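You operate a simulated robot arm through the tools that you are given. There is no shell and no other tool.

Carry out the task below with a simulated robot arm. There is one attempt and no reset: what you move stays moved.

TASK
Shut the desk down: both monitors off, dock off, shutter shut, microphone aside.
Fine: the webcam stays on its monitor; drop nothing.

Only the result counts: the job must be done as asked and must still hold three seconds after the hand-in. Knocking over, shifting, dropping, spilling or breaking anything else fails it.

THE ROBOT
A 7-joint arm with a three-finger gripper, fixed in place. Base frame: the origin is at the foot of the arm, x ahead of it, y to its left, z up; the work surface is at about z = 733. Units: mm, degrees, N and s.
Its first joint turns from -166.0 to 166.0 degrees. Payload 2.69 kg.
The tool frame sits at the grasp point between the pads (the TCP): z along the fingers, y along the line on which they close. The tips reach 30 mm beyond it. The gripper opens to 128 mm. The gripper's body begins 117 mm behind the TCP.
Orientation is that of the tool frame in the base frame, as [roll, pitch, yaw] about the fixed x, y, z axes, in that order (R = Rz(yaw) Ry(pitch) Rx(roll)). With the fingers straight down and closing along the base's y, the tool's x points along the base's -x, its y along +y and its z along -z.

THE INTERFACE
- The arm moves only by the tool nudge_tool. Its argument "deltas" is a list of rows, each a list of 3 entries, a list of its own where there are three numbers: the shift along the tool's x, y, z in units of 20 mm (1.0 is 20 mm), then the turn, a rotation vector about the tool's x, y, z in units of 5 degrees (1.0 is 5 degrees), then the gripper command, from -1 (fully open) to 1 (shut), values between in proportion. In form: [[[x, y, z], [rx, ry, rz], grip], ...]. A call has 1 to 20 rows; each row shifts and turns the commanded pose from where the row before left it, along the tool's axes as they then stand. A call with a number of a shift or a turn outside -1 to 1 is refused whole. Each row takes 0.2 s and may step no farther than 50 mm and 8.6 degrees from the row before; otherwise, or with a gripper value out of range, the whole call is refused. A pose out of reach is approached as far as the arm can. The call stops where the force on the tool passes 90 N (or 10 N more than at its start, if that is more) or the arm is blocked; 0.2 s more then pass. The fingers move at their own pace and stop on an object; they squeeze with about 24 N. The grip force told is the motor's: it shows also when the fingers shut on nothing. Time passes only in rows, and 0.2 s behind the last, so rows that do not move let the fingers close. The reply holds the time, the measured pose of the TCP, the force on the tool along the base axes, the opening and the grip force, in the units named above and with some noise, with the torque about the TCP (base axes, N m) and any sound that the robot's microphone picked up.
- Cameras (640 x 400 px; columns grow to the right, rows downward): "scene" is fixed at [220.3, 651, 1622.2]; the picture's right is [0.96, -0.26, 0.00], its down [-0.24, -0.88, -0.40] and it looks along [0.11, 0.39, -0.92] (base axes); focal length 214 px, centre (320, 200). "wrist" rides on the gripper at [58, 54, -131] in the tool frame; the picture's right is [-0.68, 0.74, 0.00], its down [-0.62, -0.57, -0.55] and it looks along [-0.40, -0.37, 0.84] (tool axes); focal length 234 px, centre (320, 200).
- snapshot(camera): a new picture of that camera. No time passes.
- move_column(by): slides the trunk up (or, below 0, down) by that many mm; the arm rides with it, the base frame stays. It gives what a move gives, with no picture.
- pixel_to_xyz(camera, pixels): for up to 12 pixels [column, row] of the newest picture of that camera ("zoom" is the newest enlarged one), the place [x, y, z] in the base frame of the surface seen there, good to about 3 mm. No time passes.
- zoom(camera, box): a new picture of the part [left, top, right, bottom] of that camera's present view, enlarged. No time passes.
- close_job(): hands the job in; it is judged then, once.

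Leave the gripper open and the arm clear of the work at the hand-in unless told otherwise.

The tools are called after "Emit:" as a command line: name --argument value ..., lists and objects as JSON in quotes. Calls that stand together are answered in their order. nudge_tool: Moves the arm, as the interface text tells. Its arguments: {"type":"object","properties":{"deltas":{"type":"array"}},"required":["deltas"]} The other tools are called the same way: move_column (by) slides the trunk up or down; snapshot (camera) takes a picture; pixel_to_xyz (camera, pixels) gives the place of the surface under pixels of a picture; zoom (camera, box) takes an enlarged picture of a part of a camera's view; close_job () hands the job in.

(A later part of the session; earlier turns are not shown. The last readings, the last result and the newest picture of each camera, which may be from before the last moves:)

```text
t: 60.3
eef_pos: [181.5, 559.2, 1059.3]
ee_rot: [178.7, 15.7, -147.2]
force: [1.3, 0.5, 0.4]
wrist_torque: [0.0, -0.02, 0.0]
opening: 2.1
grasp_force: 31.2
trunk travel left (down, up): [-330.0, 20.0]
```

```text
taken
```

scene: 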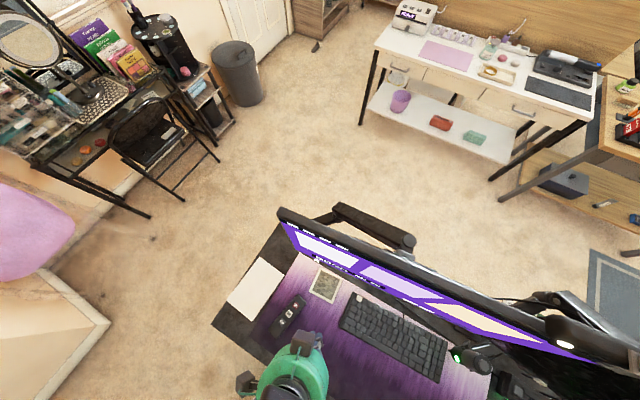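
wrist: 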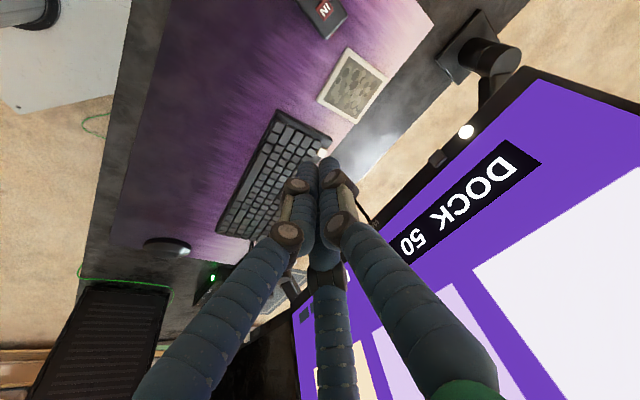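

Reached. Now I turn the heading +18° to face the left monitor and tilt the tool up to ~60° from vertical.

Emit:
nudge_tool --deltas '[[[0, 0, 0], [-0.243, 0.018, -0.867], 1], [[0, 0, 0], [-0.243, 0.018, -0.867], 1], [[0, 0, 0], [-0.243, 0.018, -0.867], 1], [[0, 0, 0], [-0.243, 0.018, -0.867], 1], [[0, 0, 0], [0, -0.976, 0], 1], [[0, 0, 0], [0, -0.976, 0], 1], [[0, 0, 0], [0, -0.976, 0], 1], [[0, 0, 0], [0, -0.976, 0], 1], [[0, 0, 0], [0, -0.976, 0], 1], [[0, 0, 0], [0, -0.976, 0], 1], [[0, 0, 0], [0, -0.976, 0], 1], [[0, 0, 0], [0, -0.976, 0], 1], [[0, 0, 0], [0, -0.976, 0], 1]]'

Emit:
snapshot --camera "wrist"

```text
t: 63.3
eef_pos: [237.0, 568.4, 1092.2]
ee_rot: [173.0, 62.1, -140.7]
force: [-0.6, 0.1, -0.1]
wrist_torque: [0.0, 0.04, 0.01]
opening: 2.2
grasp_force: 31.2
trunk travel left (down, up): [-330.0, 20.0]
stopped in row 13: the arm was blocked; the commanded pose is now the measured one
```

```text
taken
```

wrist: 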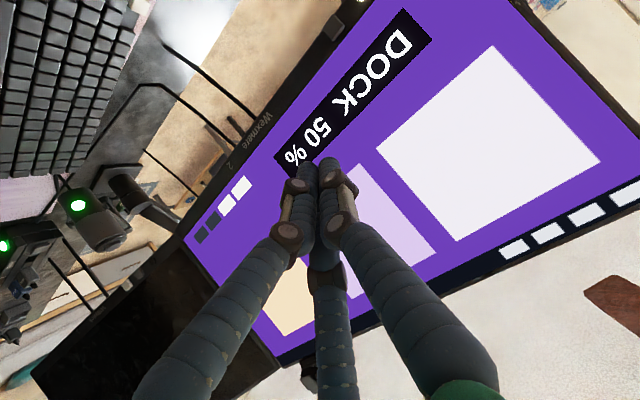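

Blocked again as the tilt brings the wrist around; the tool heading is far off the radial direction from the base. I'll un-tilt, and instead use a radial heading (~70°), which still presses the key at ~19° to its normal.

Emit:
nudge_tool --deltas '[[[0, 0, 0], [0, 0.976, 0], 1], [[0, 0, 0], [0, 0.976, 0], 1], [[0, 0, 0], [0, 0.976, 0], 1], [[0, 0, 0], [0, 0.976, 0], 1], [[0, 0, 0], [0, 0.976, 0], 1], [[0, 0, 0], [0, 0.976, 0], 1]]'

Emit:
snapshot --camera "scene"

```text
t: 64.7
eef_pos: [233.4, 567.8, 1093.2]
ee_rot: [176.1, 32.9, -136.1]
force: [0.4, -1.0, -0.3]
wrist_torque: [0.03, 0.02, -0.04]
opening: 2.2
grasp_force: 32.1
trunk travel left (down, up): [-330.0, 20.0]
```

```text
taken
```

scene: 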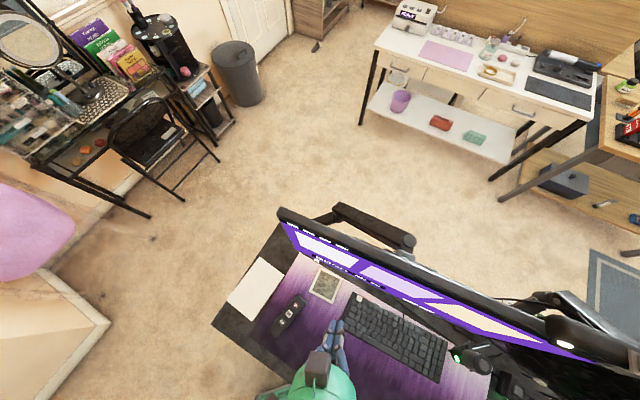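

Heading 44°, tilt 33°. I rotate the heading by +26° about the vertical.

Emit:
nudge_tool --deltas '[[[0, 0, 0], [-0.478, 0.05, -0.737], 1], [[0, 0, 0], [-0.478, 0.05, -0.737], 1], [[0, 0, 0], [-0.478, 0.05, -0.737], 1], [[0, 0, 0], [-0.478, 0.05, -0.737], 1], [[0, 0, 0], [-0.478, 0.05, -0.737], 1], [[0, 0, 0], [-0.478, 0.05, -0.737], 1]]'

Emit:
snapshot --camera "wrist"

```text
t: 66.1
eef_pos: [232.6, 569.9, 1092.7]
ee_rot: [176.0, 32.9, -109.7]
force: [0.9, 0.5, 1.0]
wrist_torque: [0.03, -0.02, 0.0]
opening: 2.5
grasp_force: 31.5
trunk travel left (down, up): [-330.0, 20.0]
```

```text
taken
```

wrist: 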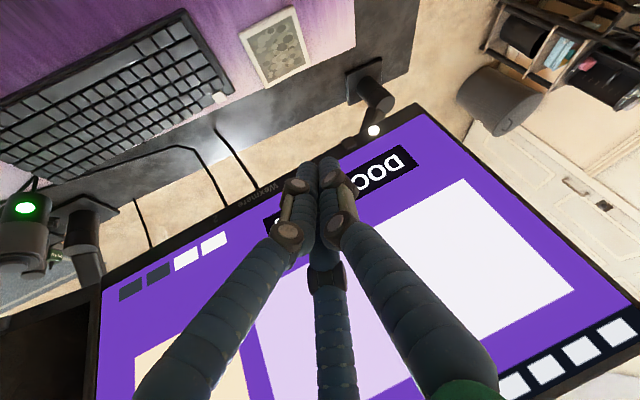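

No blocking. Now tilt up another 27° toward level.

Emit:
nudge_tool --deltas '[[[0, 0, 0], [0, -0.9, 0], 1], [[0, 0, 0], [0, -0.9, 0], 1], [[0, 0, 0], [0, -0.9, 0], 1], [[0, 0, 0], [0, -0.9, 0], 1], [[0, 0, 0], [0, -0.9, 0], 1], [[0, 0, 0], [0, -0.9, 0], 1]]'

Emit:
snapshot --camera "wrist"

```text
t: 67.5
eef_pos: [233.9, 569.9, 1091.6]
ee_rot: [173.7, 60.0, -113.2]
force: [-0.1, -1.5, -0.1]
wrist_torque: [0.02, -0.02, -0.01]
opening: 2.0
grasp_force: 31.8
trunk travel left (down, up): [-330.0, 20.0]
```

```text
taken
```

wrist: 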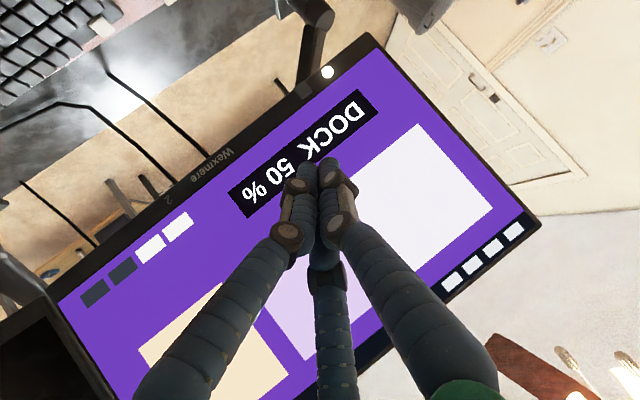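

Good posture. I measure the left monitor's key precisely from here.

Emit:
zoom --camera "wrist" --box '[270, 50, 350, 110]'

Emit:
pixel_to_xyz --camera "zoom" --pixels '[[287, 195], [270, 200], [300, 190], [460, 85], [350, 155], [400, 150], [200, 260], [150, 300], [540, 40], [290, 180], [285, 215]]'

```text
6.67 times, centred on (310, 80) of wrist
```

zoom: 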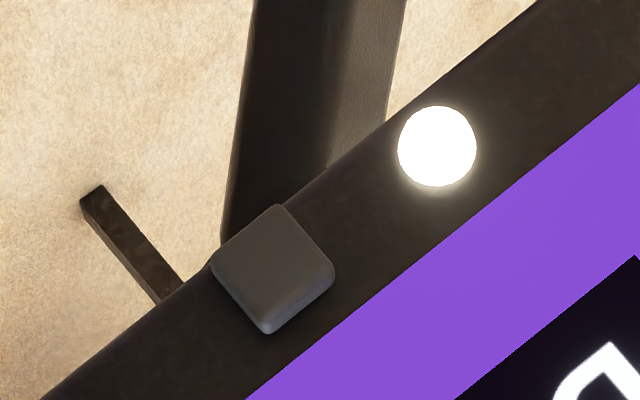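

```text
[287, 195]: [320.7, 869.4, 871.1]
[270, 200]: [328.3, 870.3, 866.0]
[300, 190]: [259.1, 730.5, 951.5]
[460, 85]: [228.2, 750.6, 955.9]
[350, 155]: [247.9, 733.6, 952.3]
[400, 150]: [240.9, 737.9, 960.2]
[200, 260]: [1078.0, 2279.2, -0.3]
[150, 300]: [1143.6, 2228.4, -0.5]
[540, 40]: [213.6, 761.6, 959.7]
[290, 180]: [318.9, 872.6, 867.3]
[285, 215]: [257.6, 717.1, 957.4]
```

The key is at zoom (272,268). I query points on it and around it.

Emit:
pixel_to_xyz --camera "zoom" --pixels '[[272, 265], [260, 250], [285, 235], [300, 265], [265, 290], [240, 265], [437, 145], [340, 290], [360, 230], [180, 345], [500, 80], [310, 330]]'

```text
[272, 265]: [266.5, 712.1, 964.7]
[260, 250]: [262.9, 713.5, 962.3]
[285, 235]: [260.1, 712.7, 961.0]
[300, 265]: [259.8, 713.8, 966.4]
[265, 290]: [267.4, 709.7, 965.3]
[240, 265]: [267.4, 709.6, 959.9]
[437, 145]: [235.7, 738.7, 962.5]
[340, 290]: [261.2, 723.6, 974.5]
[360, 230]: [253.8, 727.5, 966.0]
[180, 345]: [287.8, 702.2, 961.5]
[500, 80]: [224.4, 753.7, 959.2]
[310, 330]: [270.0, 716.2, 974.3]
```

Key face centre ≈ (264,712,963.5), protruding ~7 mm. I trim the heading by −11° (closer to the normal) and tilt up 15° more.

Emit:
nudge_tool --deltas '[[[0, 0, 0], [0.635, -0.04, 0.364], 1], [[0, 0, 0], [0.635, -0.04, 0.364], 1], [[0, 0, 0], [0.635, -0.04, 0.364], 1], [[0, 0, 0], [0, -1, 0], 1], [[0, 0, 0], [0, -1, 0], 1], [[0, 0, 0], [0, -1, 0], 1]]'

Emit:
snapshot --camera "wrist"

```text
t: 68.9
eef_pos: [233.0, 569.6, 1092.8]
ee_rot: [167.9, 74.8, -130.3]
force: [-0.8, 0.1, 0.7]
wrist_torque: [0.0, -0.03, -0.02]
opening: 2.2
grasp_force: 31.5
trunk travel left (down, up): [-330.0, 20.0]
```

```text
taken
```

wrist: 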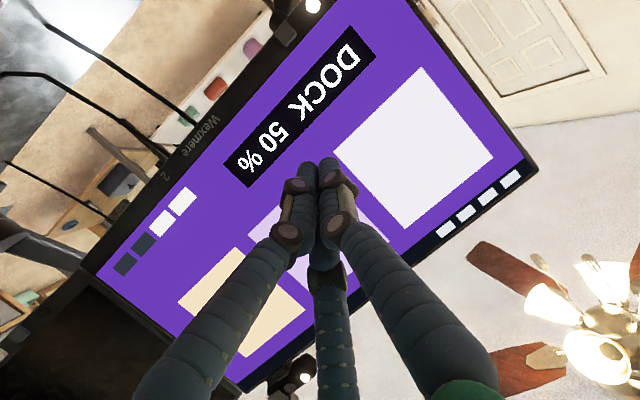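

Tool now at heading 62°, tilt 75°. I move to a stand-off 50 mm in front of the key, then check alignment.

Emit:
nudge_tool --deltas '[[[0.766, 0.331, 0.664], [0, 0, 0], 1], [[0.766, 0.331, 0.664], [0, 0, 0], 1], [[0.766, 0.331, 0.664], [0, 0, 0], 1], [[0.766, 0.331, 0.664], [0, 0, 0], 1], [[0.766, 0.331, 0.664], [0, 0, 0], 1], [[0.766, 0.331, 0.664], [0, 0, 0], 1], [[0.766, 0.331, 0.664], [0, 0, 0], 1]]'

Emit:
snapshot --camera "wrist"

Emit:
zoom --camera "wrist" --box '[250, 60, 400, 220]'

```text
t: 70.5
eef_pos: [213.2, 649.7, 968.7]
ee_rot: [167.8, 74.7, -130.3]
force: [0.0, 1.2, 0.3]
wrist_torque: [-0.03, -0.04, 0.03]
opening: 2.1
grasp_force: 31.9
trunk travel left (down, up): [-330.0, 20.0]
```

```text
taken
```

wrist: 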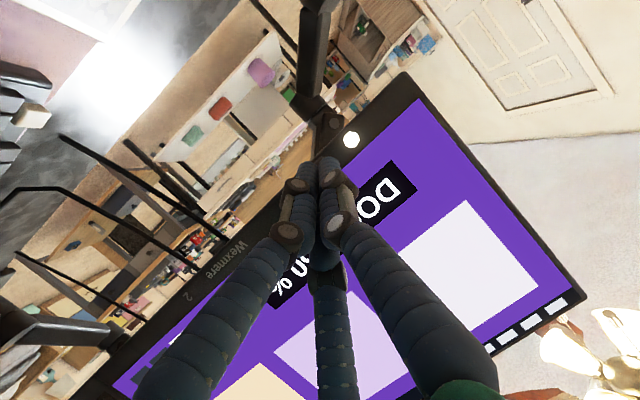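

```text
2.50 times, centred on (325, 140) of wrist
```

zoom: 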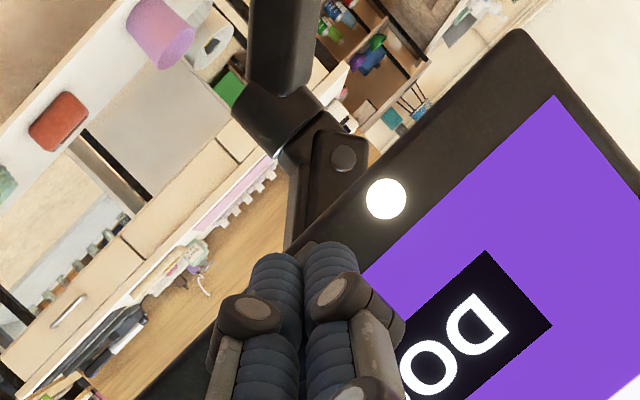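

The tip line projects onto the key. I advance 38 mm along the bezel normal.

Emit:
nudge_tool --deltas '[[[-0.262, -0.28, 0.94], [0, 0, 0], 1], [[-0.236, -0.163, 0.853], [0, 0, 0], 1]]'

Emit:
zoom --camera "wrist" --box '[250, 60, 400, 220]'

```text
t: 71.1
eef_pos: [242.0, 676.9, 967.6]
ee_rot: [167.8, 74.7, -130.4]
force: [-0.3, -0.8, 0.1]
wrist_torque: [0.0, -0.04, -0.01]
opening: 2.2
grasp_force: 31.6
trunk travel left (down, up): [-330.0, 20.0]
```

```text
2.50 times, centred on (325, 140) of wrist
```

zoom: 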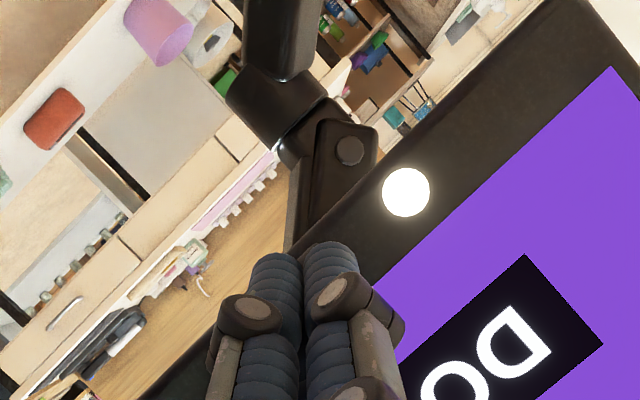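

About 9 mm left. I shift 3 mm left and advance in 2 mm steps along the normal.

Emit:
nudge_tool --deltas '[[[0, 0.15, 0], [0, 0, 0], 1], [[-0.026, -0.018, 0.095], [0, 0, 0], 1], [[-0.026, -0.018, 0.095], [0, 0, 0], 1], [[-0.026, -0.018, 0.095], [0, 0, 0], 1]]'

Emit:
zoom --camera "wrist" --box '[250, 60, 400, 220]'

```text
t: 72.1
eef_pos: [243.1, 683.2, 967.1]
ee_rot: [167.9, 74.7, -130.2]
force: [0.3, -0.9, 0.0]
wrist_torque: [-0.01, 0.03, 0.0]
opening: 1.8
grasp_force: 31.4
trunk travel left (down, up): [-330.0, 20.0]
```

```text
2.50 times, centred on (325, 140) of wrist
```

zoom: 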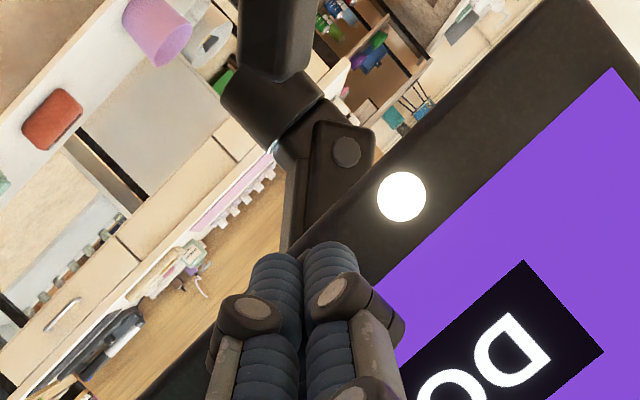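

No contact yet. Continue in 1.5 mm steps until a click.

Emit:
nudge_tool --deltas '[[[-0.02, -0.0135, 0.071], [0, 0, 0], 1], [[-0.02, -0.0135, 0.071], [0, 0, 0], 1]]'

Emit:
zoom --camera "wrist" --box '[250, 60, 400, 220]'

```text
t: 72.7
eef_pos: [245.7, 685.6, 967.2]
ee_rot: [167.9, 74.7, -130.4]
force: [-0.2, 1.4, 0.7]
wrist_torque: [0.01, 0.02, 0.01]
opening: 2.1
grasp_force: 30.9
trunk travel left (down, up): [-330.0, 20.0]
```

```text
2.50 times, centred on (325, 140) of wrist
```

zoom: 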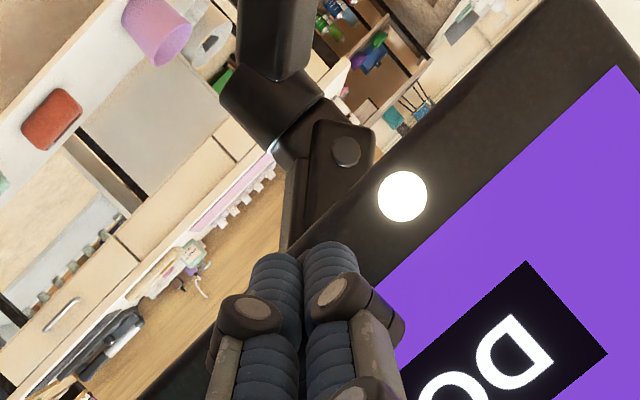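

Emit:
nudge_tool --deltas '[[[-0.02, -0.0135, 0.071], [0, 0, 0], 1], [[-0.02, -0.0135, 0.071], [0, 0, 0], 1]]'

Emit:
zoom --camera "wrist" --box '[250, 60, 400, 220]'

```text
t: 73.3
eef_pos: [245.6, 686.8, 967.7]
ee_rot: [167.9, 74.7, -130.3]
force: [0.2, -0.7, 0.3]
wrist_torque: [0.0, -0.02, 0.0]
opening: 2.1
grasp_force: 31.6
trunk travel left (down, up): [-330.0, 20.0]
heard: click
```

```text
2.50 times, centred on (325, 140) of wrist
```

zoom: 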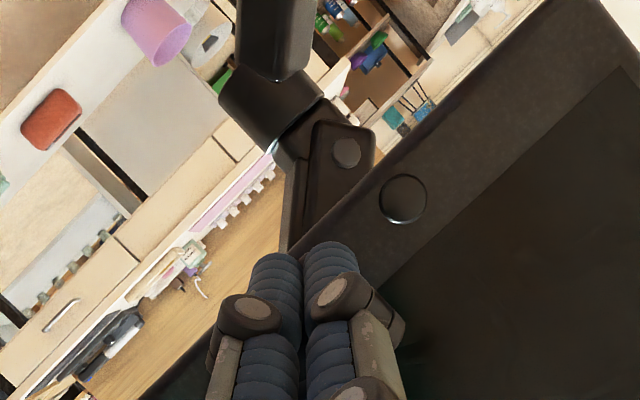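

A click and the left monitor went dark with its LED off. I retract 100 mm along the normal and look.

Emit:
nudge_tool --deltas '[[[0.131, 0.09, -0.474], [0, 0, 0], 1], [[0.262, 0.181, -0.9475], [0, 0, 0], 1], [[0.262, 0.181, -0.9475], [0, 0, 0], 1], [[0.262, 0.181, -0.9475], [0, 0, 0], 1], [[0.262, 0.181, -0.9475], [0, 0, 0], 1]]'

Emit:
snapshot --camera "wrist"

Emit:
snapshot --camera "scene"

```text
t: 74.5
eef_pos: [195.9, 616.3, 966.3]
ee_rot: [168.1, 74.5, -130.6]
force: [0.2, 0.2, 0.3]
wrist_torque: [0.0, 0.0, 0.03]
opening: 2.2
grasp_force: 31.4
trunk travel left (down, up): [-330.0, 20.0]
```

```text
taken
```

wrist: 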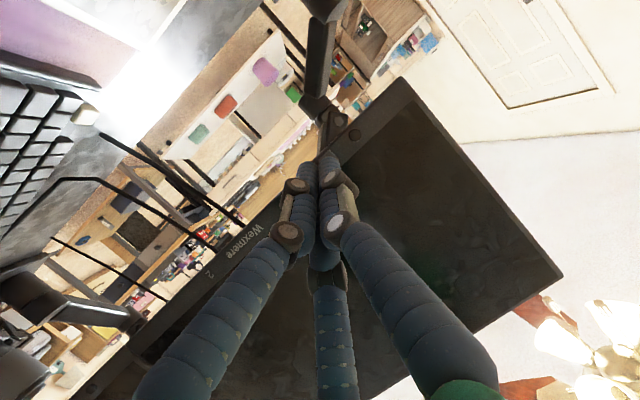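

```text
taken
```

scene: 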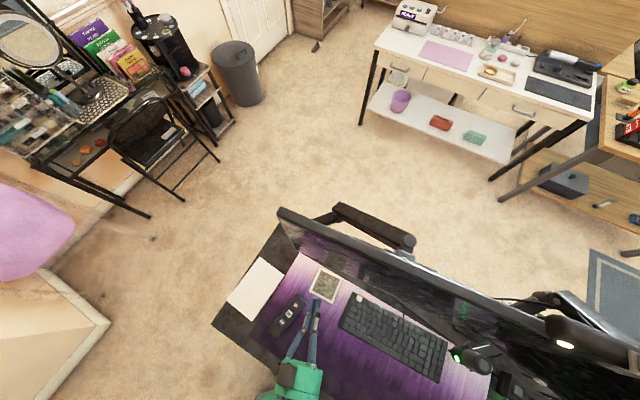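

Both monitors are off and unmoved. Next the webcam shutter. I lift and move away toward (273,508,1208) first.

Emit:
nudge_tool --deltas '[[[-0.94, -0.44, -0.5], [0, 0, 0], 1], [[-0.94, -0.44, -0.5], [0, 0, 0], 1], [[-0.94, -0.44, -0.5], [0, 0, 0], 1], [[-0.94, -0.44, -0.5], [0, 0, 0], 1], [[-0.94, -0.44, -0.5], [0, 0, 0], 1], [[-0.94, -0.44, -0.5], [0, 0, 0], 1], [[-0.94, -0.44, -0.5], [0, 0, 0], 1], [[-0.94, -0.44, -0.5], [0, 0, 0], 1], [[-0.94, -0.44, -0.5], [0, 0, 0], 1], [[-0.94, -0.44, -0.5], [0, 0, 0], 1], [[-0.94, -0.44, -0.5], [0, 0, 0], 1], [[-0.94, -0.44, -0.5], [0, 0, 0], 1]]'

Emit:
snapshot --camera "wrist"

```text
t: 77.1
eef_pos: [266.2, 510.4, 1209.7]
ee_rot: [167.8, 74.7, -130.3]
force: [0.7, 0.5, 0.2]
wrist_torque: [-0.01, 0.01, 0.03]
opening: 2.1
grasp_force: 31.4
trunk travel left (down, up): [-330.0, 20.0]
```

```text
taken
```

wrist: 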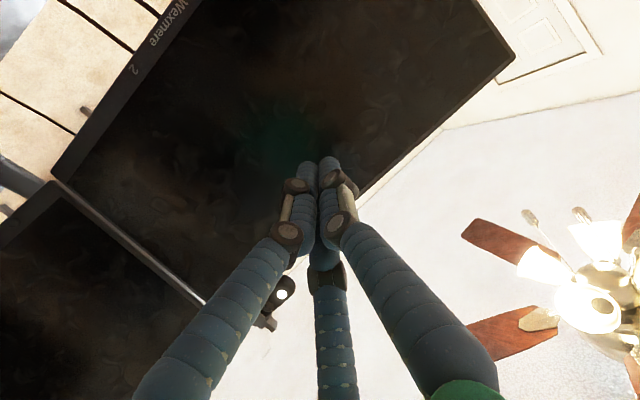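

Continue up to about (350,420,1430), then tilt the tool downward 45°.

Emit:
nudge_tool --deltas '[[[-0.948, -0.475, -0.434], [0, 0, 0], 1], [[-0.948, -0.475, -0.434], [0, 0, 0], 1], [[-0.948, -0.475, -0.434], [0, 0, 0], 1], [[-0.948, -0.475, -0.434], [0, 0, 0], 1], [[-0.948, -0.475, -0.434], [0, 0, 0], 1], [[-0.948, -0.475, -0.434], [0, 0, 0], 1], [[-0.948, -0.475, -0.434], [0, 0, 0], 1], [[-0.948, -0.475, -0.434], [0, 0, 0], 1], [[-0.948, -0.475, -0.434], [0, 0, 0], 1], [[-0.948, -0.475, -0.434], [0, 0, 0], 1], [[-0.948, -0.475, -0.434], [0, 0, 0], 1], [[0, 0, 0], [0, 1, 0], 1], [[0, 0, 0], [0, 1, 0], 1], [[0, 0, 0], [0, 1, 0], 1], [[0, 0, 0], [0, 1, 0], 1], [[0, 0, 0], [0, 1, 0], 1], [[0, 0, 0], [0, 1, 0], 1], [[0, 0, 0], [0, 1, 0], 1], [[0, 0, 0], [0, 1, 0], 1], [[0, 0, 0], [0, 1, 0], 1]]'

Emit:
snapshot --camera "wrist"

Emit:
snapshot --camera "scene"

```text
t: 81.3
eef_pos: [351.4, 419.4, 1430.2]
ee_rot: [176.2, 29.9, -120.4]
force: [-0.5, -0.9, -0.2]
wrist_torque: [0.01, 0.0, -0.02]
opening: 2.3
grasp_force: 31.0
trunk travel left (down, up): [-330.0, 20.0]
```

```text
taken
```

wrist: 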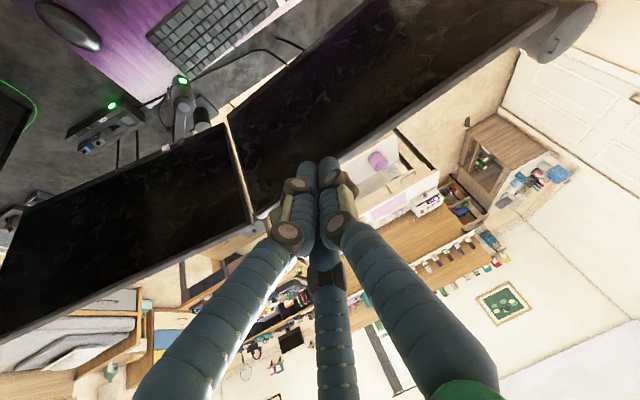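

```text
taken
```

scene: 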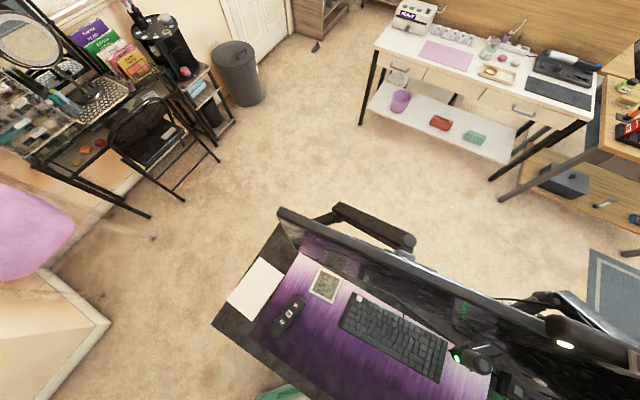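

I align the heading to 51° (finger closing axis along the webcam) and bring the tool to ~10° from vertical, at this safe distance.

Emit:
nudge_tool --deltas '[[[0, 0, 0], [0.429, -0.049, 0.744], 1], [[0, 0, 0], [0.429, -0.049, 0.744], 1], [[0, 0, 0], [0, 1, 0], 1], [[0, 0, 0], [0, 1, 0], 1], [[0, 0, 0], [0, 1, 0], 1], [[0, 0, 0], [0, 1, 0], 1]]'

Emit:
snapshot --camera "wrist"

```text
t: 82.7
eef_pos: [352.0, 419.7, 1413.5]
ee_rot: [176.1, 27.8, -124.5]
force: [-0.9, -1.0, 0.9]
wrist_torque: [0.07, -0.12, -0.02]
opening: 2.0
grasp_force: 31.8
out of reach, approached as far as the arm can: row 2, 3, 4, 5, 6
trunk travel left (down, up): [-330.0, 20.0]
```

```text
taken
```

wrist: 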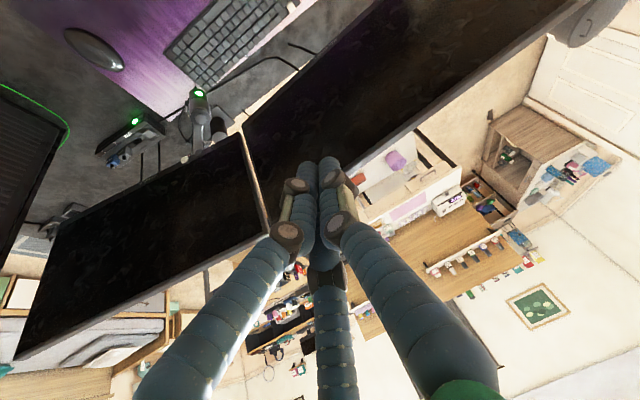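

A more vertical tool is out of reach here, but ~28° tilt suits the shutter. I move outward to about (500,390,1430) to approach the webcam from its right side.

Emit:
nudge_tool --deltas '[[[-0.373, -0.872, 0.024], [0, 0, 0], 1], [[-0.373, -0.872, 0.024], [0, 0, 0], 1], [[-0.373, -0.872, 0.024], [0, 0, 0], 1], [[-0.373, -0.872, 0.024], [0, 0, 0], 1], [[-0.373, -0.872, 0.024], [0, 0, 0], 1], [[-0.373, -0.872, 0.024], [0, 0, 0], 1], [[-0.373, -0.872, 0.024], [0, 0, 0], 1], [[-0.373, -0.872, 0.024], [0, 0, 0], 1]]'

Emit:
snapshot --camera "wrist"

Emit:
snapshot --camera "scene"

```text
t: 84.5
eef_pos: [500.8, 392.0, 1417.2]
ee_rot: [176.3, 24.9, -124.5]
force: [-0.6, -0.6, 0.9]
wrist_torque: [0.05, -0.01, 0.0]
opening: 2.2
grasp_force: 31.3
out of reach, approached as far as the arm can: row 1
trunk travel left (down, up): [-330.0, 20.0]
```

```text
taken
```

wrist: 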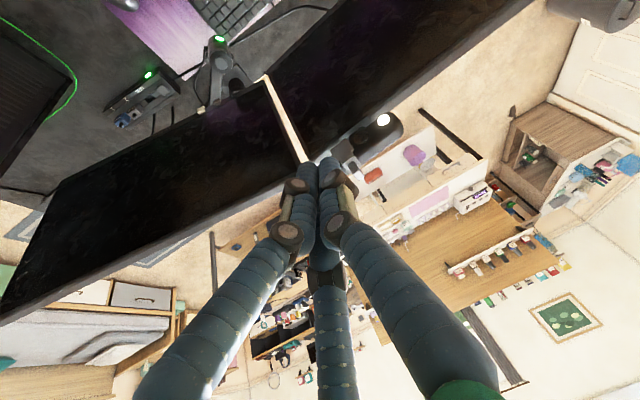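

```text
taken
```

scene: 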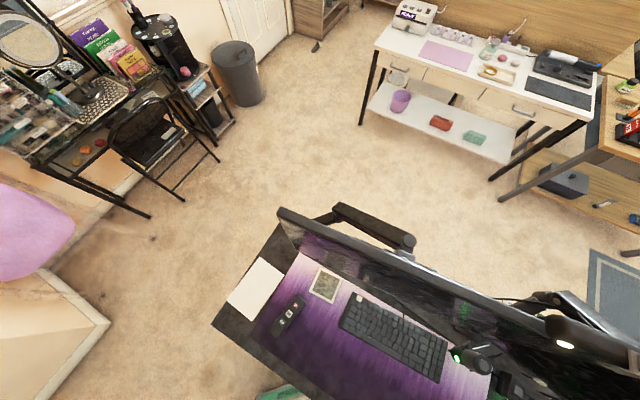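

The webcam is at (375,140) with its shutter tab near (345,165). I zoom and measure.

Emit:
zoom --camera "wrist" --box '[320, 100, 420, 190]'

Emit:
pixel_to_xyz --camera "zoom" --pixels '[[130, 270], [150, 330], [165, 345], [180, 290], [230, 210], [290, 190], [410, 90], [420, 230], [140, 300], [110, 250], [200, 320], [480, 150]]'

```text
4.44 times, centred on (370, 145) of wrist
```

zoom: 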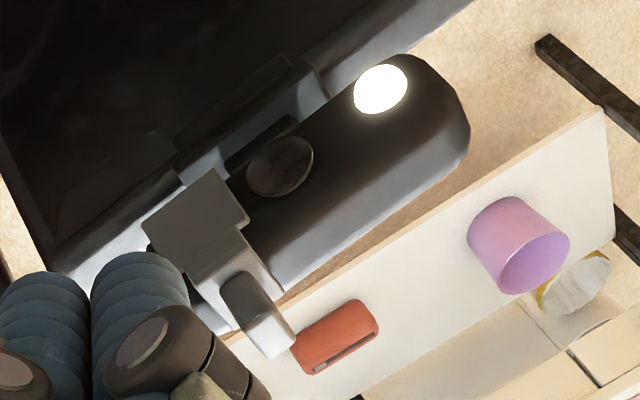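

```text
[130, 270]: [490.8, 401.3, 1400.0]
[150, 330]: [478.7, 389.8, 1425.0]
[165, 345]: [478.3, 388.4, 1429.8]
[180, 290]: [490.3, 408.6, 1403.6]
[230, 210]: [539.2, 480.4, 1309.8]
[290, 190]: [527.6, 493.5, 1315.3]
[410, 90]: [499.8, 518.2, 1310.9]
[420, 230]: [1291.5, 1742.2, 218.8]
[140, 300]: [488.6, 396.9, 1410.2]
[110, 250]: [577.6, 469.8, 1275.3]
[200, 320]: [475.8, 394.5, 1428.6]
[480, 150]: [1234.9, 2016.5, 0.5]
```

The shutter wraps over the webcam top: front plate (195,222), top bridge (235,275), upright tab (258,310). I query those.

Emit:
pixel_to_xyz --camera "zoom" --pixels '[[195, 225], [240, 270], [215, 290], [245, 300], [260, 305], [275, 335], [285, 345], [232, 282], [270, 320], [205, 265], [275, 285], [350, 180]]'

Emit:
zoom --camera "wrist" --box '[340, 140, 375, 185]'

```text
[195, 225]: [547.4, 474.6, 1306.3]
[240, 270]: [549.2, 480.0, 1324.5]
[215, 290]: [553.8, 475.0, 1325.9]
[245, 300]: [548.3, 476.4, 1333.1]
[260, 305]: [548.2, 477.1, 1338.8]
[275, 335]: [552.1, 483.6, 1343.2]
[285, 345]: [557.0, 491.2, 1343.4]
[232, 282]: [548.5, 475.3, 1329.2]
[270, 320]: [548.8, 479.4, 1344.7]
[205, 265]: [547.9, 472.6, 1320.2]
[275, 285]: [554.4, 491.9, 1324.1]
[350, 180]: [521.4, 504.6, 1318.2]
```

```text
8.89 times, centred on (358, 162) of wrist
```

zoom: 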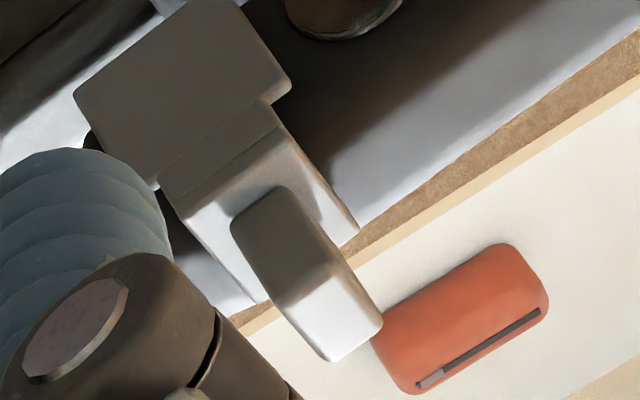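

The tab's right face is at about u=+28 from the lens; tab z 1325–1344, on top. I trim yaw −6° so the finger faces line up with the webcam's length.

Emit:
nudge_tool --deltas '[[[0, 0, 0], [0.261, -0.036, 0.561], 1], [[0, 0, 0], [0.261, -0.036, 0.561], 1]]'

```text
t: 85.1
eef_pos: [501.3, 392.4, 1415.3]
ee_rot: [176.4, 24.9, -130.6]
force: [-0.1, 0.1, -0.3]
wrist_torque: [-0.02, 0.03, 0.02]
opening: 1.9
grasp_force: 31.3
trunk travel left (down, up): [-330.0, 20.0]
```

Now y of the tool runs along the webcam. I move to hover 60 mm above the start point on the tab's right side.

Emit:
nudge_tool --deltas '[[[-0.829, -0.068, 0.321], [0, 0, 0], 1], [[-0.829, -0.068, 0.321], [0, 0, 0], 1], [[-0.829, -0.068, 0.321], [0, 0, 0], 1], [[-0.829, -0.068, 0.321], [0, 0, 0], 1], [[-0.829, -0.068, 0.321], [0, 0, 0], 1]]'

Emit:
snapshot --camera "wrist"

Emit:
zoom --camera "scene" --box '[520, 290, 640, 380]'

```text
t: 86.3
eef_pos: [563.7, 457.5, 1422.1]
ee_rot: [176.3, 25.0, -130.6]
force: [-0.9, 0.8, -0.8]
wrist_torque: [-0.02, 0.01, 0.0]
opening: 2.2
grasp_force: 31.3
trunk travel left (down, up): [-330.0, 20.0]
```

```text
taken
```

wrist: 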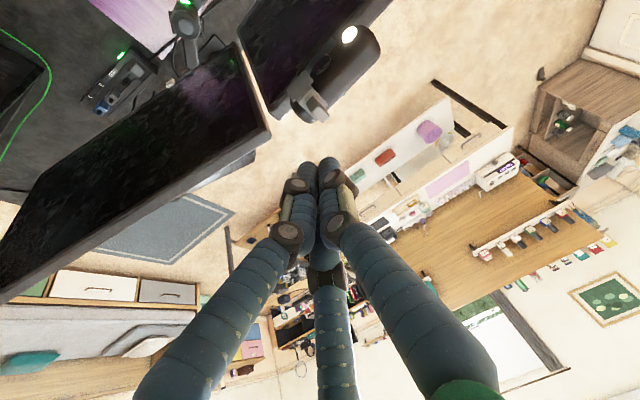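

```text
4.44 times, centred on (580, 335) of scene
```

zoom: 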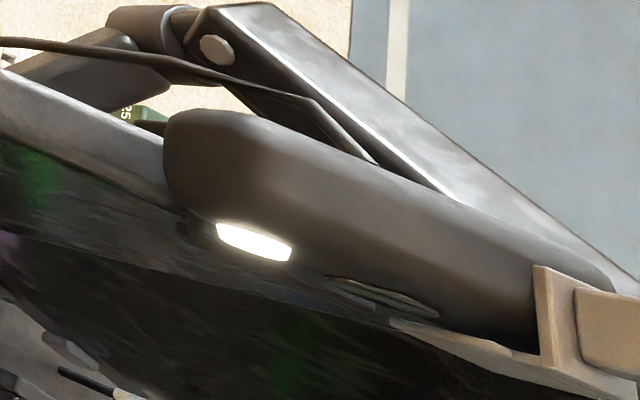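

The webcam is clear at (330,75) with the tab at (315,103). I zoom and re-measure the tab from this angle.

Emit:
zoom --camera "wrist" --box '[270, 15, 390, 130]'

Emit:
pixel_to_xyz --camera "zoom" --pixels '[[190, 300], [235, 300], [260, 335], [270, 320], [225, 270], [160, 290], [205, 240], [280, 210], [350, 150], [410, 70], [250, 310], [240, 280]]'

```text
3.48 times, centred on (330, 72) of wrist
```

zoom: 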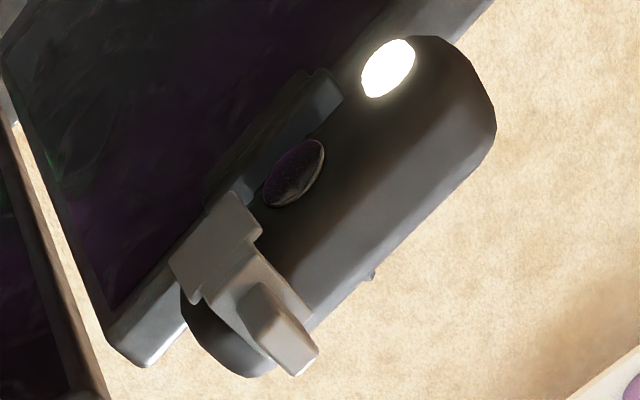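

```text
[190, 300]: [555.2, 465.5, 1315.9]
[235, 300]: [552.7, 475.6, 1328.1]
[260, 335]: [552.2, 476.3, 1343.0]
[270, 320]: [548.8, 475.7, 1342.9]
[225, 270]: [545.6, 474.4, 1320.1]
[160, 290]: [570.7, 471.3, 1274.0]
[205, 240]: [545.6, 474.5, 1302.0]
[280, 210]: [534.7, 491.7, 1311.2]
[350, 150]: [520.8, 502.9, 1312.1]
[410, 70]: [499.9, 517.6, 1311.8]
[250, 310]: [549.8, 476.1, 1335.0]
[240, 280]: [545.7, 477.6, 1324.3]
```

The finger's left face will be ~6 mm right of the tab. I descend 45 mm, then look.

Emit:
nudge_tool --deltas '[[[0.321, -0.043, 0.69], [0, 0, 0], 1], [[0.321, -0.043, 0.69], [0, 0, 0], 1], [[0.321, -0.043, 0.69], [0, 0, 0], 1]]'

Emit:
zoom --camera "wrist" --box '[230, 60, 400, 200]'

Emit:
zoom --camera "scene" --box '[520, 290, 640, 380]'

```text
t: 87.1
eef_pos: [563.4, 456.6, 1375.5]
ee_rot: [176.4, 25.2, -130.5]
force: [-0.4, -0.8, 0.2]
wrist_torque: [0.01, 0.02, 0.01]
opening: 2.2
grasp_force: 31.9
trunk travel left (down, up): [-330.0, 20.0]
```

```text
2.86 times, centred on (315, 130) of wrist
```

zoom: 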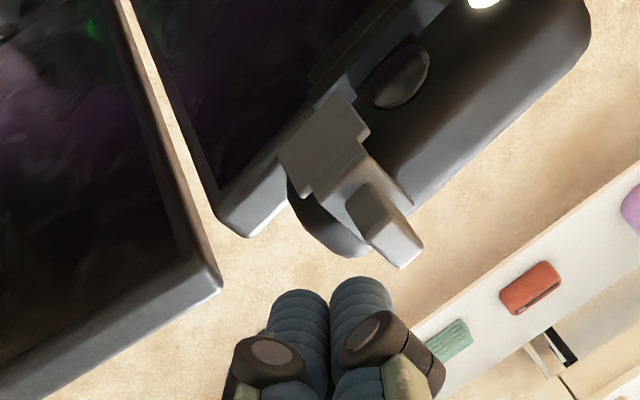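

```text
4.44 times, centred on (580, 335) of scene
```

zoom: 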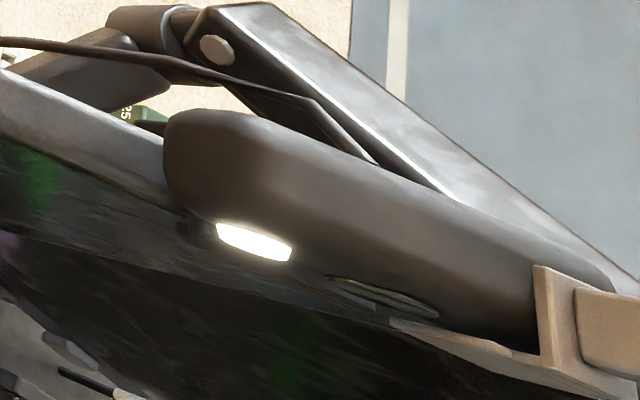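

The fingers are to the right of the tab, still above it. One more 14 mm descent.

Emit:
nudge_tool --deltas '[[[0.147, -0.02, 0.317], [0, 0, 0], 1], [[0.147, -0.02, 0.317], [0, 0, 0], 1]]'

Emit:
zoom --camera "wrist" --box '[250, 80, 390, 200]'

Emit:
zoom --camera "scene" --box '[520, 290, 640, 380]'

```text
t: 87.7
eef_pos: [564.5, 456.6, 1361.2]
ee_rot: [176.4, 25.1, -130.6]
force: [-0.9, -1.0, 0.6]
wrist_torque: [-0.01, 0.05, 0.01]
opening: 2.1
grasp_force: 31.3
trunk travel left (down, up): [-330.0, 20.0]
```

```text
3.33 times, centred on (320, 140) of wrist
```

zoom: 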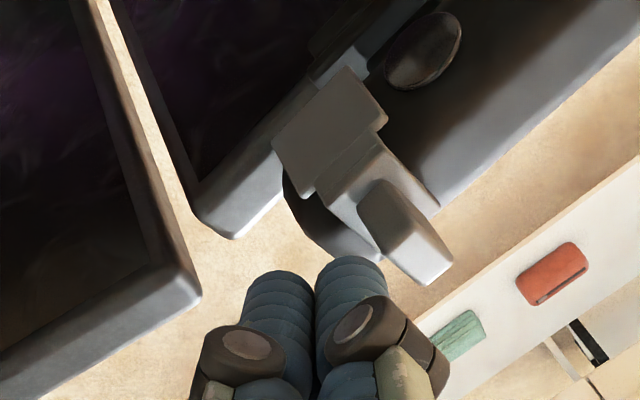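

```text
4.44 times, centred on (580, 335) of scene
```

zoom: 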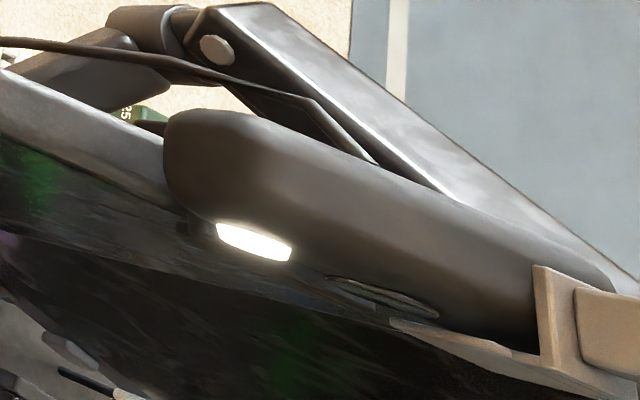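

Tip z ≈ 1334, beside the tab (tab 1325–1344). I push toward the lens in 2.5 mm steps.

Emit:
nudge_tool --deltas '[[[0, 0.125, 0], [0, 0, 0], 1], [[0, 0.125, 0], [0, 0, 0], 1], [[0, 0.125, 0], [0, 0, 0], 1]]'

Emit:
zoom --camera "wrist" --box '[250, 80, 390, 200]'

```text
t: 88.5
eef_pos: [558.4, 461.4, 1362.0]
ee_rot: [176.4, 25.0, -130.6]
force: [0.2, 0.8, -0.3]
wrist_torque: [0.02, -0.02, 0.0]
opening: 2.2
grasp_force: 31.2
trunk travel left (down, up): [-330.0, 20.0]
```

```text
3.33 times, centred on (320, 140) of wrist
```

zoom: 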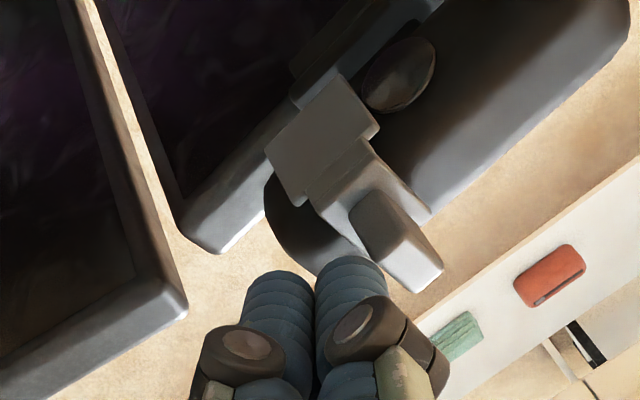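

Not touching yet. Two more 2.5 mm steps.

Emit:
nudge_tool --deltas '[[[0, 0.125, 0], [0, 0, 0], 1], [[0, 0.125, 0], [0, 0, 0], 1]]'

Emit:
zoom --camera "wrist" --box '[250, 80, 390, 200]'

Emit:
zoom --camera "scene" --box '[520, 290, 640, 380]'

```text
t: 89.1
eef_pos: [555.3, 464.2, 1363.0]
ee_rot: [176.4, 25.1, -130.5]
force: [0.3, 0.7, -0.7]
wrist_torque: [0.0, 0.03, 0.0]
opening: 2.3
grasp_force: 31.7
trunk travel left (down, up): [-330.0, 20.0]
```

```text
3.33 times, centred on (320, 140) of wrist
```

zoom: 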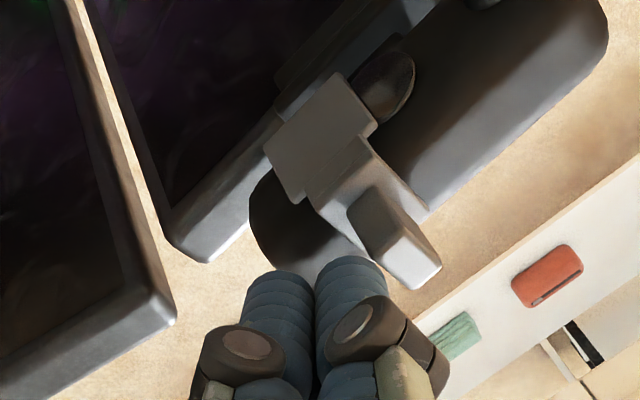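

```text
4.44 times, centred on (580, 335) of scene
```

zoom: 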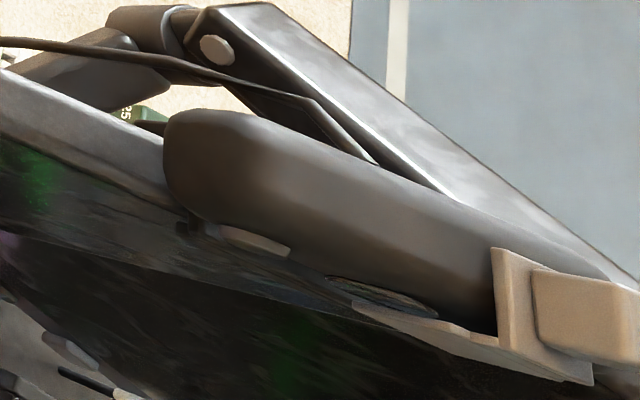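

The shutter is sliding (plate now edges over the lens; the webcam LED went dim) and the webcam body hasn't moved. Continue 7.5 mm.

Emit:
nudge_tool --deltas '[[[0, 0.125, 0], [0, 0, 0], 1], [[0, 0.125, 0], [0, 0, 0], 1], [[0, 0.125, 0], [0, 0, 0], 1]]'

Emit:
zoom --camera "wrist" --box '[250, 80, 390, 200]'

Emit:
zoom --camera "scene" --box '[520, 290, 640, 380]'

```text
t: 89.9
eef_pos: [548.5, 467.9, 1362.4]
ee_rot: [176.3, 25.0, -130.7]
force: [0.1, 0.1, -0.1]
wrist_torque: [-0.02, 0.02, -0.01]
opening: 2.1
grasp_force: 31.3
trunk travel left (down, up): [-330.0, 20.0]
```

```text
3.33 times, centred on (320, 140) of wrist
```

zoom: 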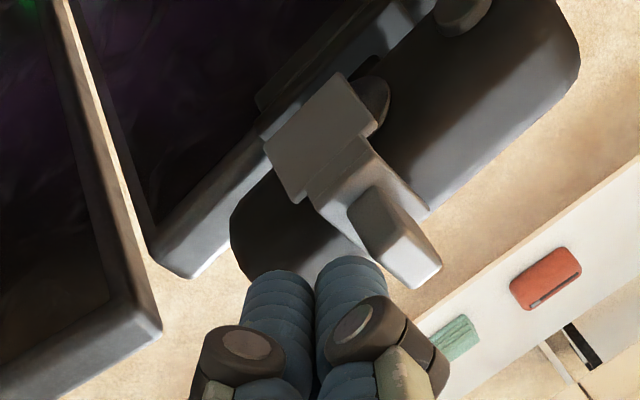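

```text
4.44 times, centred on (580, 335) of scene
```

zoom: 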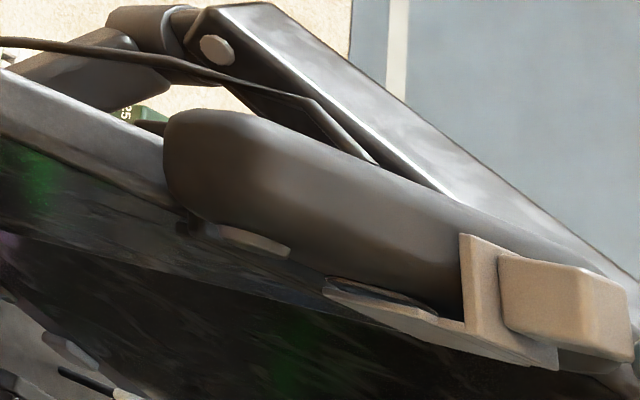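

Sliding nicely with no reaction force, body still in place. Another 7.5 mm.

Emit:
nudge_tool --deltas '[[[0, 0.125, 0], [0, 0, 0], 1], [[0, 0.125, 0], [0, 0, 0], 1], [[0, 0.125, 0], [0, 0, 0], 1]]'

Emit:
zoom --camera "wrist" --box '[250, 80, 390, 200]'

Emit:
zoom --camera "scene" --box '[520, 290, 640, 380]'

```text
t: 90.7
eef_pos: [543.4, 473.8, 1364.1]
ee_rot: [176.4, 25.0, -130.6]
force: [-0.7, 0.1, 0.2]
wrist_torque: [0.03, 0.02, -0.01]
opening: 2.3
grasp_force: 32.0
trunk travel left (down, up): [-330.0, 20.0]
```

```text
3.33 times, centred on (320, 140) of wrist
```

zoom: 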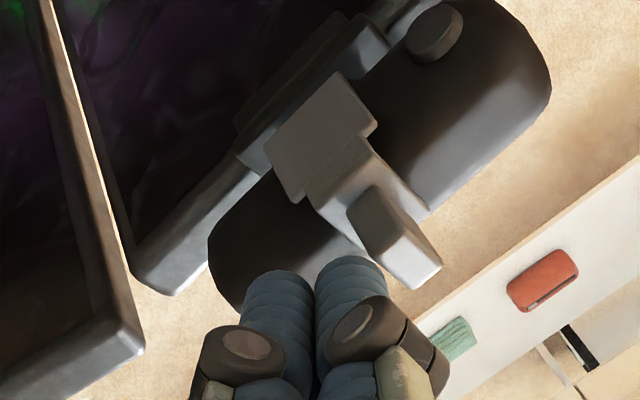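

```text
4.44 times, centred on (580, 335) of scene
```

zoom: 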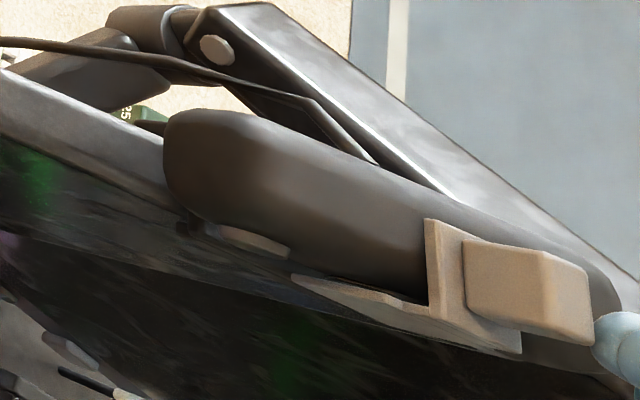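

The lens is visually covered. The plate is a few mm short of centred, so I go on in 1.5 mm steps and stop at the first sign of a stop.

Emit:
nudge_tool --deltas '[[[0, 0.075, 0], [0, 0, 0], 1], [[0, 0.075, 0], [0, 0, 0], 1]]'

Emit:
zoom --camera "scene" --box '[520, 290, 640, 380]'

```text
t: 91.3
eef_pos: [540.4, 476.0, 1364.4]
ee_rot: [176.4, 25.0, -130.5]
force: [0.1, -0.5, -1.0]
wrist_torque: [-0.01, -0.01, 0.01]
opening: 1.9
grasp_force: 31.5
trunk travel left (down, up): [-330.0, 20.0]
```

```text
4.44 times, centred on (580, 335) of scene
```

zoom: 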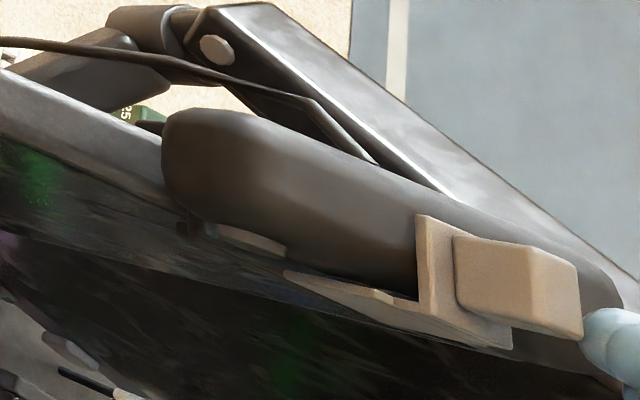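

The webcam body seems to have crept ~1–2 mm on that last step, so the shutter is at its stop. I stop pushing, back off 15 mm and lift clear, then inspect.

Emit:
nudge_tool --deltas '[[[0, -0.4, 0], [0, 0, 0], 1], [[0, -0.4, 0], [0, 0, 0], 1], [[-0.321, 0.043, -0.69], [0, 0, 0], 1], [[-0.321, 0.043, -0.69], [0, 0, 0], 1], [[-0.321, 0.043, -0.69], [0, 0, 0], 1], [[-0.321, 0.043, -0.69], [0, 0, 0], 1]]'

Emit:
zoom --camera "scene" --box '[520, 290, 640, 380]'

Emit:
snapshot --camera "wrist"

Emit:
zoom --camera "wrist" --box '[270, 15, 390, 130]'

```text
t: 92.7
eef_pos: [552.3, 462.7, 1417.8]
ee_rot: [176.0, 25.2, -130.6]
force: [1.2, -0.2, 0.0]
wrist_torque: [-0.03, 0.01, 0.0]
opening: 2.2
grasp_force: 31.5
out of reach, approached as far as the arm can: row 6
trunk travel left (down, up): [-330.0, 20.0]
```

```text
4.44 times, centred on (580, 335) of scene
```

zoom: 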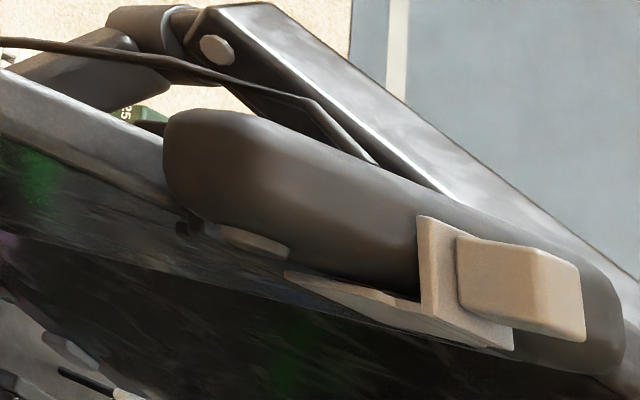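

```text
taken
```

wrist: 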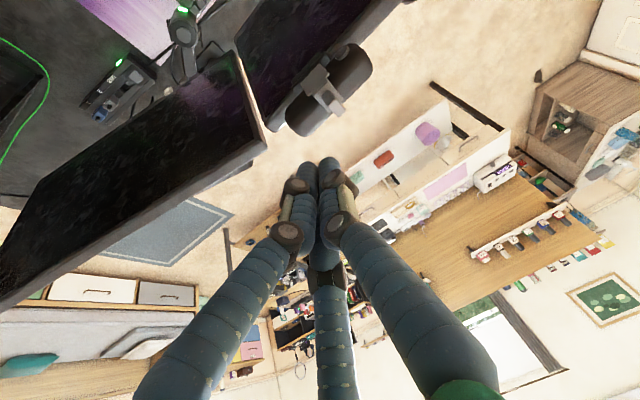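

```text
3.48 times, centred on (330, 72) of wrist
```

zoom: 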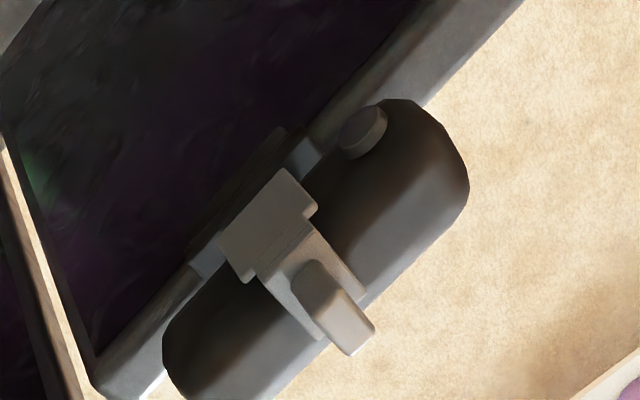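

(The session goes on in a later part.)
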